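You operate a simulated robot arm through the tools that you are given. There is no shell and no other tool. Be economical: measure what you need, move in short steps, check, and stop when the job is done.

The job below is to be done with a simulated robot arm. You get a single attempt, and the scene is never put back.

## Task
Stack the paper sack labelled "coarse" from the long edge of the car's deck on top of the paper sack marked "fine".

It is judged by the outcome, as a careful person would: the job done as asked, and still so three seconds after it is handed in. It fails if anything else is knocked over, pushed out of place, dropped, spilled or broken.

## Robot
A 7-joint arm with a two-finger parallel gripper, fixed in place. Base frame: the origin is at the foot of the arm, x ahead of it, y to its left, z up; the work surface is at about z = 0. Lengths are in cm, angles in rad, forces in N, time in s.
With the tool pointing down near the work surface it reaches from about 24 to 62 cm from the base axis. Its first joint turns from -1.152 to 1.152 rad. Payload 2.6 kg.
Tool frame: the origin (TCP) lies between the finger pads and is the grasp point; the fingertips stand 3 cm ahead of it; z points along the fingers, y is the line along which they close. Largest opening 9.4 cm; finger width 2.8, thickness 1; the body of the gripper, 5 by 9.6 cm, starts 5.5 cm behind the TCP.
Orientation is told as [roll, pitch, yaw] about the base's x, y, z axes, in that order, counted from this pose: with the fingers straight down and closing along the base's y, the tool's x points along the base's -x, its y along +y and its z along -z.

## Interface
- The arm moves only by the tool move_arm. Its argument "steps" is text: rows parted by semicolons, each of 7 numbers parted by spaces: the shift along the tool's x, y, z in units of 50 mm (1.0 is 50 mm), then the turn, a rotation vector about the tool's x, y, z in units of 8 degrees (1.0 is 8 degrees), then the opening, from 0 (shut) to 1 (fully open). In form: tx ty tz wx wy wz claw; .... A call has 1 to 20 rows; each row shifts and turns the commanded pose from where the row before left it, along the tool's axes as they then stand. A call with a number of a shift or a turn outside -1 to 1 is refused whole. Rows are played at 5 a second. More than 5 cm and 0.15 rad between two rows, or a gripper value outside its range, and nothing of the call is played. Where a pose cannot be reached the arm comes as near as it can. A force on the tool above 40 N (or 10 N above the force at the start of the call, whichever is more), or a blocked arm, ends the call early, and 0.2 s more pass. Each finger travels about 7.2 cm/s and halts on what it meets, pressing with about 39 N; the grip force reading is that of the motor and also rises with nothing between the fingers. The clock runs only during rows and for 0.2 s after the last one: add rows that do not move to give the fingers time. The reply holds the time, the measured pose of the TCP, the force on the tool along the base axes, the opening and the grip force, in the units named above and with some noise.
- Cameras (640 x 400 px; columns grow to the right, rows downward): "scene" is fixed at [4.87, 44.71, 56.62]; the picture's right is [-0.60, -0.80, 0.00], its down [-0.46, 0.34, -0.82] and it looks along [0.65, -0.49, -0.57] (base axes); focal length 334 px, centre (320, 200). "wrist" rides on the gripper at [-3.7, 0, -5.8] in the tool frame; the picture's right is [0.00, -1.00, 0.00], its down [0.97, 0.00, -0.24] and it looks along [0.24, 0.00, 0.97] (tool axes); focal length 218 px, centre (320, 200).
- get_image(camera): a new picture of that camera. The clock stands still meanwhile.
- pixel_to_xyz(camera, pixels): for up to 12 pixels [column, row] of the newest picture of that camera ("zoom" is the newest enlarged one), the place [x, y, z] in the base frame of the surface seen there, good to about 0.3 cm. The clock stands still meanwhile.
- zoom(camera, box): a new picture of the part [left, top, right, bottom] of that camera's present view, enlarged. The clock stands still meanwhile.
- finish_job(): hands the job in; it is judged then, once.

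Work in short steps. Measure before you move; look again where a grasp or a placing could have gone wrong, and mend it. You have 60 turns and 26 pictures in all, those below and enlarged ones among them. Open the gripper and draw the arm clear of the work before you hand the job in, unless the task says otherwise; then end with one line.

The tools are called after "Request:" as name(argument=value, ...) on one line, values as JSON. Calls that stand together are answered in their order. move_arm: Moves the arm, as the interface text tells. Its arguments: {"type":"object","properties":{"steps":{"type":"string"}},"required":["steps"]} The other tools are called the same way: get_image (camera) takes a picture; pixel_to_xyz (camera, pixels) gives the place of the surface under pixels of a picture; zoom (camera, box) takes an enlarged picture of a part of a camera's view; finish_job () hands the job in.

At the start:

```text
clock: 0.0
eef_pos: [42.12, 4.63, 29.02]
tcp_rot: [-0.001, 0.0, 0.001]
force: [-0.7, -0.4, -0.8]
gripper_width: 9.38
finger_force: 0.0
```

scene: 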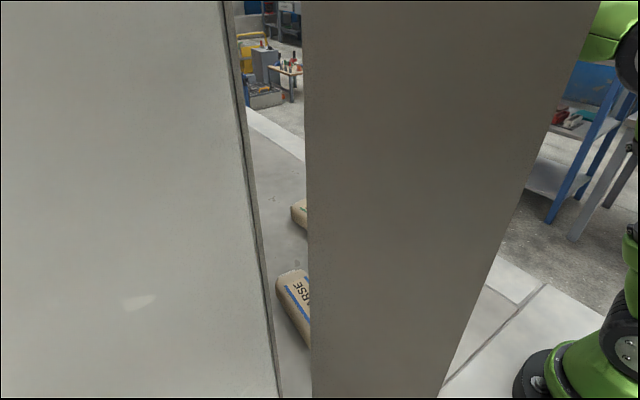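
wrist: 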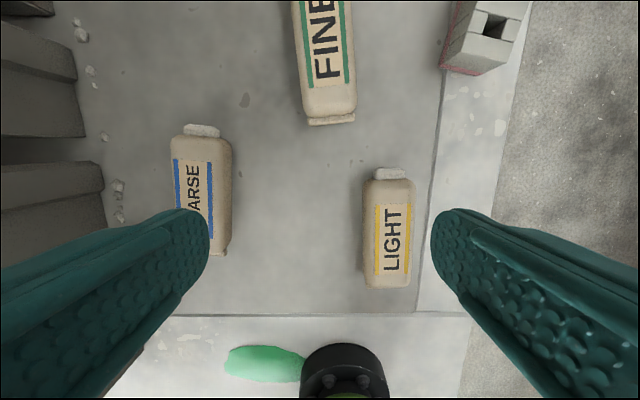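

The wrist view shows COARSE around (200,190), FINE around (325,60) and LIGHT around (390,235). I'll measure points on the sacks and on the grey objects at the left.

Request:
pixel_to_xyz(camera="wrist", pixels=[[200, 131], [178, 150], [226, 150], [222, 240], [192, 180], [325, 60], [312, 112], [352, 110], [270, 200], [95, 180], [70, 60], [388, 230]])

Request:
zoom(camera="wrist", box=[0, 0, 480, 300])

```text
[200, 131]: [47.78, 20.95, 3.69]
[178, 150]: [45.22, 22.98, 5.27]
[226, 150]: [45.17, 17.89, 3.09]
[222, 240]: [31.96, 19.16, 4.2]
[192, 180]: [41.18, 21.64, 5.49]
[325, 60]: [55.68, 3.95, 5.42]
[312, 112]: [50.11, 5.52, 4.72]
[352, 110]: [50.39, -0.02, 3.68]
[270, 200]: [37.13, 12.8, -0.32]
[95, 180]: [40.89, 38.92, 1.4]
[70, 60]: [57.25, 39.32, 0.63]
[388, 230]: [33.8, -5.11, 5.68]
```

```text
1.33 times, centred on (240, 150) of wrist
```

zoom: 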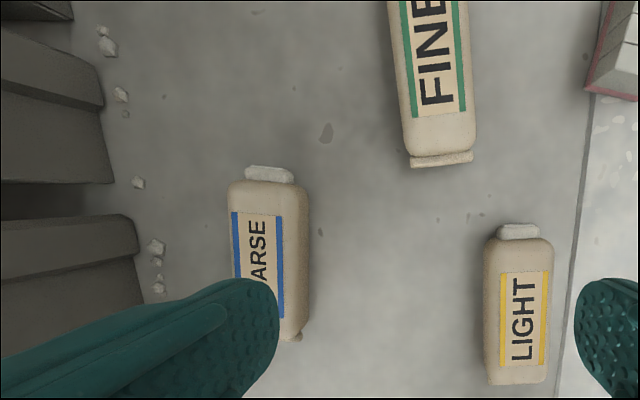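

I don't know yet what the panels are, or whether there are other sacks. I'll measure the panels in the scene view, then move forward and yaw a little to see more.

Request:
pixel_to_xyz(camera="scene", pixels=[[100, 200], [250, 200], [275, 390], [320, 100], [320, 380], [450, 350], [560, 100], [440, 200], [298, 215], [293, 280], [270, 130], [525, 300]])

Request:
move_arm(steps="-0.8 0 0 0 0 0 1; -0.8 0 0 0 0 0 1; 0 0.8 0 0 0 0 1; 0 0.8 0 0 0 0 1")

Request:
get_image(camera="wrist")

```text
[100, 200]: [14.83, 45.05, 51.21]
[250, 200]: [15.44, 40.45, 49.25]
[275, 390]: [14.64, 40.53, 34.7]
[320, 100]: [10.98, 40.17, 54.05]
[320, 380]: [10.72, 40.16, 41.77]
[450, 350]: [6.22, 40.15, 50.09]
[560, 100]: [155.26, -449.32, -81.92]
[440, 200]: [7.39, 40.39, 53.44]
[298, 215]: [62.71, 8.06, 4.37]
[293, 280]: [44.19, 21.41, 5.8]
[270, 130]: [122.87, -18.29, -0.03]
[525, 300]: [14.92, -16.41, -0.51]
```

```text
clock: 1.0
eef_pos: [49.98, 12.51, 29.04]
tcp_rot: [0.001, 0.0, -0.001]
force: [0.4, -0.7, 0.1]
gripper_width: 9.4
finger_force: 0.0
```

```text
22 pictures are left
```

wrist: 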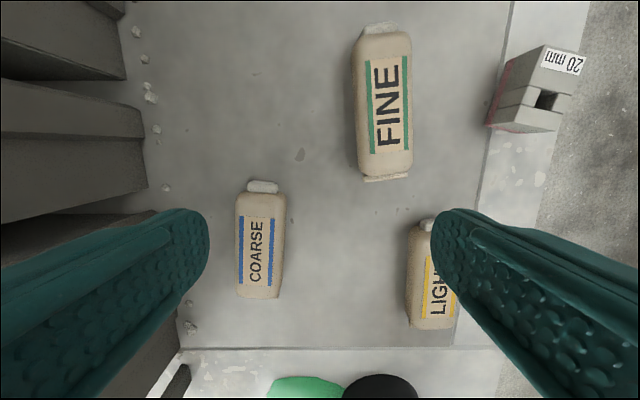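

One COARSE sack stands by the ribbed wall on the left (245,240), with FINE at (385,105). I'll measure the corners of both sacks and the wall.

Request:
pixel_to_xyz(camera="wrist", pixels=[[242, 198], [279, 198], [240, 292], [276, 294], [262, 184], [260, 245], [284, 245], [60, 50], [60, 170], [125, 75], [145, 185], [20, 130]])

Request:
pixel_to_xyz(camera="wrist", pixels=[[362, 40], [404, 38], [362, 170], [409, 168], [384, 60], [386, 150], [352, 100], [414, 100], [386, 178], [380, 28], [385, 105], [330, 105]])

Request:
zoom(camera="wrist", box=[200, 0, 480, 320])

```text
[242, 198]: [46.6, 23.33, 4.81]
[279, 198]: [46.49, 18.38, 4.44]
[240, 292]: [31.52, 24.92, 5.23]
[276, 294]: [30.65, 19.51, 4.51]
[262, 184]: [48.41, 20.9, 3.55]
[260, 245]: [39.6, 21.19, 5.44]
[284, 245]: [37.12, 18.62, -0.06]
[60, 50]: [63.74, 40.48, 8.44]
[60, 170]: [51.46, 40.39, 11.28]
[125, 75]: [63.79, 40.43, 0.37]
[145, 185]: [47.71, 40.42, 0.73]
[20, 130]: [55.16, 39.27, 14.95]
```

```text
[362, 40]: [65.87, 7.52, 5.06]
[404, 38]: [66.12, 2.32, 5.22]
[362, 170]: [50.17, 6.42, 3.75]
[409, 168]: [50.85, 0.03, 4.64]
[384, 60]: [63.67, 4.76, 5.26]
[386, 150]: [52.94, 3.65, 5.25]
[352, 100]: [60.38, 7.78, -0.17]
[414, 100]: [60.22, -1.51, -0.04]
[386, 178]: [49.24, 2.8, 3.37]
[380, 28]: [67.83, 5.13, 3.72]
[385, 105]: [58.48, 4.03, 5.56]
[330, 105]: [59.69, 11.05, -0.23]
```

```text
1.25 times, centred on (340, 160) of wrist
```

zoom: 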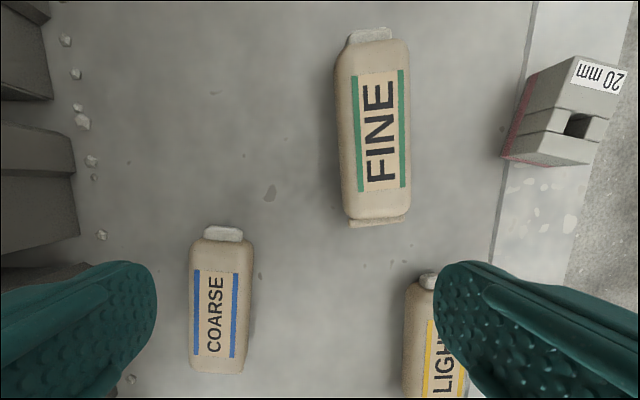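

COARSE centre is about (39.2, 21.4), yaw about -0.09, top at z 5.5. FINE centre is about (58.5, 4.2), yaw about +0.107. I'll move above COARSE, come down part of the way, turn to its axis and look again.

Request:
move_arm(steps="0.72 0.6 0 0 0 0 1; 0.72 0.6 0 0 0 0 1; 0.72 0.58 0 0 0 0 1; 0 0 0.8 0 0 0 1; 0 0 0.8 0 0 0 1; 0 0 0.8 0 0 0.62 1; 0 0 0 0 0 0 1")

Request:
get_image(camera="wrist")

```text
clock: 2.6
eef_pos: [39.44, 21.49, 16.87]
tcp_rot: [0.0, 0.0, -0.087]
force: [0.2, -0.3, -0.4]
gripper_width: 9.38
finger_force: 0.0
```

```text
20 pictures are left
```

wrist: 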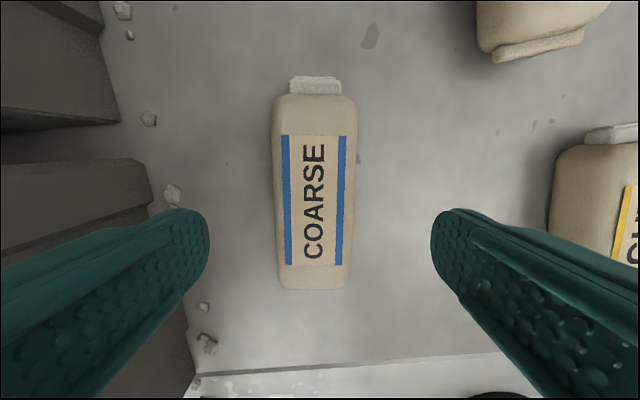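

The sack is lined up in view, columns 273–357 and rows 77–288. I'll measure its edges for the final offset.

Request:
pixel_to_xyz(camera="wrist", pixels=[[278, 110], [350, 110], [281, 280], [346, 280], [275, 180], [354, 180], [315, 100], [314, 285], [315, 80], [313, 190]])

```text
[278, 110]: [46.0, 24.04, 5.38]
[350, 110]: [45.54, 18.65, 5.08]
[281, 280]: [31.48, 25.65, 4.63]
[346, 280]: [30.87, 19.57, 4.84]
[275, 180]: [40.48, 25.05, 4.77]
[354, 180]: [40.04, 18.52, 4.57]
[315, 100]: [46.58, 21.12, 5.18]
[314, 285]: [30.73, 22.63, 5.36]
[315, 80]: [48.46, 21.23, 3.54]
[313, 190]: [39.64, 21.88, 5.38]
```

Body centre is about (38.6, 21.95). I'll shift a little and come down to TCP z of about 3.7 with the fingers open.

Request:
move_arm(steps="0.16 0.06 0.4 0 0 0 1; 0 0 0.6 0 0 0 1; 0 0 0.6 0 0 0 1; 0 0 0.5 0 0 0 1; 0 0 0.33 0 0 0 1; 0 0 0.2 0 0 0 1; 0 0 0 0 0 0 1")

```text
clock: 4.2
eef_pos: [38.52, 21.77, 4.0]
tcp_rot: [-0.002, 0.001, -0.089]
force: [-0.7, 0.3, -0.4]
gripper_width: 9.37
finger_force: 0.0
```

TCP is at z 4.0 with no contact. I'll go 0.3 cm lower and close.

Request:
move_arm(steps="0 0.03 0.07 0 0 0 1; 0 0 0 0 0 0 0.7; 0 0 0 0 0 0 0.4; 0 0 0 0 0 0 0.2; 0 0 0 0 0 0 0.2; 0 0 0 0 0 0 0.2")

```text
clock: 5.6
eef_pos: [38.62, 21.88, 3.51]
tcp_rot: [-0.001, 0.0, -0.085]
force: [-0.2, 2.2, 0.3]
gripper_width: 7.61
finger_force: 39.3
```

The fingers stopped at 7.6 cm with 39 N, so the sack is held. I'll lift straight up and check.

Request:
move_arm(steps="0 0 -0.1 0 0 0 0.2; 0 0 -0.2 0 0 0 0.2; 0 0 -0.4 0 0 0 0.2; 0 0 -0.5 0 0 0 0.2; 0 0 -0.5 0 0 0 0.2; 0 0 -0.5 0 0 0 0.2; 0 0 -0.3 0 0 0 0.2; 0 0 0 0 0 0 0.2")

Request:
get_image(camera="wrist")

```text
clock: 7.4
eef_pos: [38.53, 21.98, 15.99]
tcp_rot: [0.0, 0.001, -0.088]
force: [0.1, -0.2, -7.0]
gripper_width: 7.62
finger_force: 39.1
```

```text
19 pictures are left
```

wrist: 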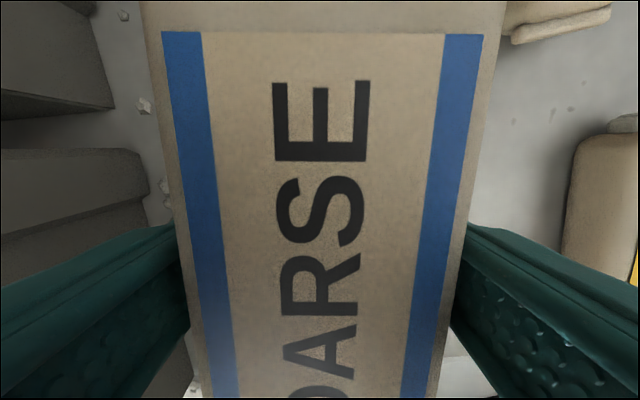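

COARSE is held level, weighing about 0.7 kg. I'll turn it to FINE's yaw and carry it at z 16 to above (58.3, 4.1).

Request:
move_arm(steps="0 0 0 0 0 -0.466 0.2; 0 0 0 0 0 -0.465 0.2; 0 0 0 0 0 -0.465 0.2; -0.2 -0.23 0 0 0 0 0.2; -0.42 -0.467 0 0 0 0 0.2; -0.42 -0.467 0 0 0 0 0.2; -0.42 -0.467 0 0 0 0 0.2; -0.42 -0.467 0 0 0 0 0.2; -0.42 -0.467 0 0 0 0 0.2; -0.42 -0.467 0 0 0 0 0.2; -0.42 -0.467 0 0 0 0 0.2; -0.3 -0.3 0 0 0 0 0.2; -0.116 -0.171 0 0 0 0 0.2; 0 0 0 0 0 0 0.2; 0 0 0 0 0 0 0.2")

Request:
get_image(camera="wrist")

Request:
get_image(camera="scene")

```text
clock: 10.6
eef_pos: [58.43, 3.98, 16.07]
tcp_rot: [0.002, -0.001, 0.107]
force: [-0.2, -0.1, -6.3]
gripper_width: 7.64
finger_force: 38.7
```

```text
18 pictures are left
```

wrist: 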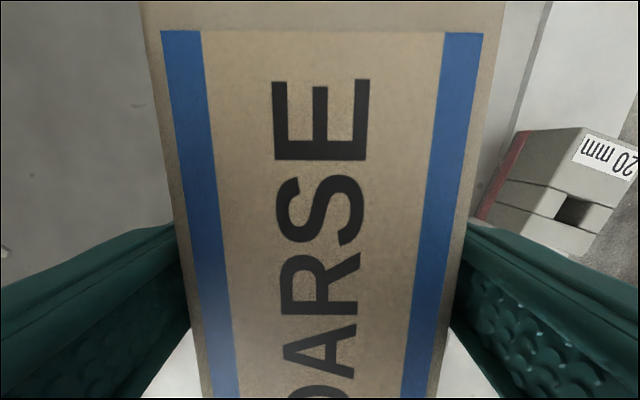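

```text
17 pictures are left
```

scene: 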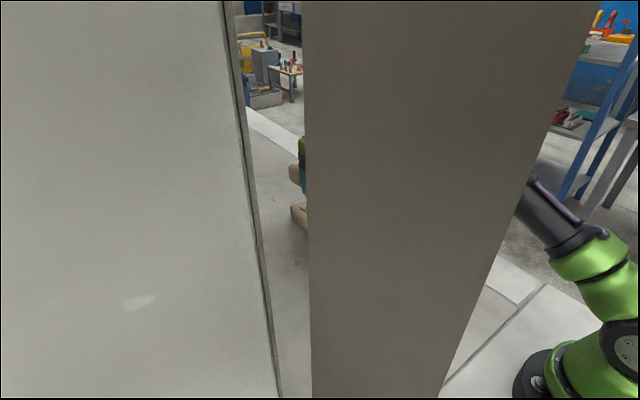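

The pose is over FINE (58.4, 4.0) with the yaw matched. The scene gap at (300,190) shows COARSE above FINE, so I'll lower to just above the expected contact at z of about 9.1.

Request:
move_arm(steps="0 0.02 0.4 0 0 0 0.2; 0 0 0.4 0 0 0 0.2; 0 0 0.3 0 0 0 0.2; 0 0 0.14 0 0 0 0.2; 0 0 0 0 0 0 0.2; 0 0 0 0 0 0 0.2")

Request:
zoom(camera="scene", box=[250, 130, 330, 260])

```text
clock: 12.0
eef_pos: [58.32, 4.06, 9.9]
tcp_rot: [0.001, 0.0, 0.108]
force: [0.7, 0.2, -7.6]
gripper_width: 7.63
finger_force: 38.9
```

```text
3.08 times, centred on (290, 195) of scene
```

zoom: 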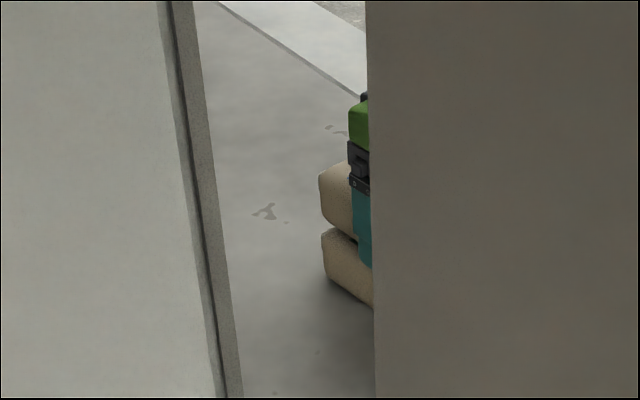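

A small gap is left and the sacks look aligned. I'll lower in small steps and watch the force.

Request:
move_arm(steps="0 0 0.06 0 0 0 0.2; 0 0 0.05 0 0 0 0.2; 0 0 0.03 0 0 0 0.2; 0 0 0 0 0 0 0.2")

```text
clock: 13.0
eef_pos: [58.47, 4.12, 9.14]
tcp_rot: [0.001, 0.001, 0.108]
force: [-0.2, -0.3, -7.8]
gripper_width: 7.65
finger_force: 39.0
```

There's no contact yet (force -7.8), so I'll go lower in finer steps.

Request:
move_arm(steps="0 0 0.03 0 0 0 0.2; 0 0 0.03 0 0 0 0.2; 0 0 0 0 0 0 0.2")

```text
clock: 13.8
eef_pos: [58.38, 4.14, 8.97]
tcp_rot: [0.0, -0.001, 0.108]
force: [-1.0, -2.4, 4.2]
gripper_width: 7.63
finger_force: 38.8
```

The force rose to +4.2, so the weight now rests on FINE. I'll open the fingers slowly and then draw straight up.

Request:
move_arm(steps="0 0 0 0 0 0 0.85; 0 0 0 0 0 0 0.95; 0 0 0 0 0 0 1; 0 0 0 0 0 0 1; 0 0 0 0 0 0 1")

```text
clock: 15.0
eef_pos: [58.28, 4.17, 8.86]
tcp_rot: [0.0, -0.001, 0.107]
force: [0.7, 0.1, 0.3]
gripper_width: 9.38
finger_force: 0.2
```

The gripper is open with no load on it. I'll draw straight up, then back off and look.

Request:
move_arm(steps="0 0 -0.2 0 0 0 1; 0 0 -0.4 0 0 0 1; 0 0 -0.7 0 0 0 1; 0 0 -0.7 0 0 0 1; 0 0 -0.8 0 0 0 1; 0 0 -0.8 0 0 0 1; 0.8 0 -0.4 0 0 0 1; 0.8 0 0 0 0 0 1; 0 0 0 0 0 0 1")

Request:
get_image(camera="wrist")

Request:
zoom(camera="scene", box=[250, 130, 330, 260])

```text
clock: 17.0
eef_pos: [49.32, 5.0, 27.19]
tcp_rot: [-0.001, -0.002, 0.108]
force: [0.3, -0.8, 0.1]
gripper_width: 9.39
finger_force: 0.1
out of reach, approached as far as the arm can: row 6
```

```text
15 pictures are left
```

wrist: 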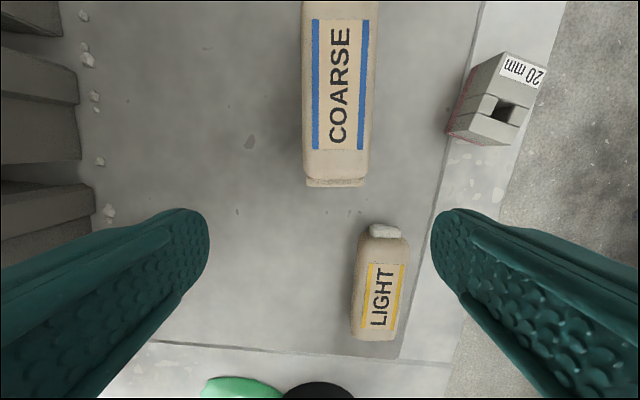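

```text
3.08 times, centred on (290, 195) of scene
```

zoom: 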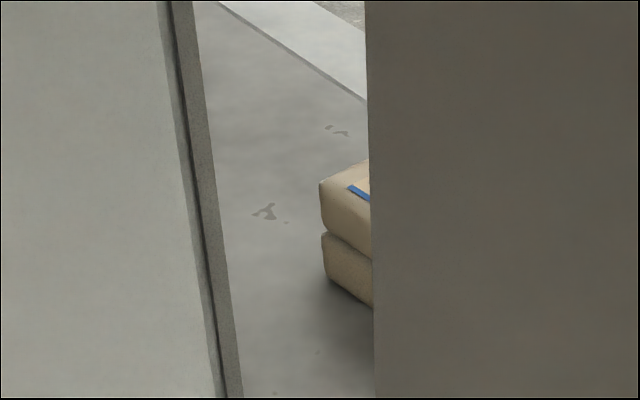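

Both views show COARSE squarely on FINE, with LIGHT and the 20 mm block still where they were. The arm is clear, so I'm handing in.

Request:
finish_job()

```text
The job is handed in.
```

The "coarse" sack is stacked squarely on the "fine" sack; the gripper is open, the arm is clear, and nothing else was moved.
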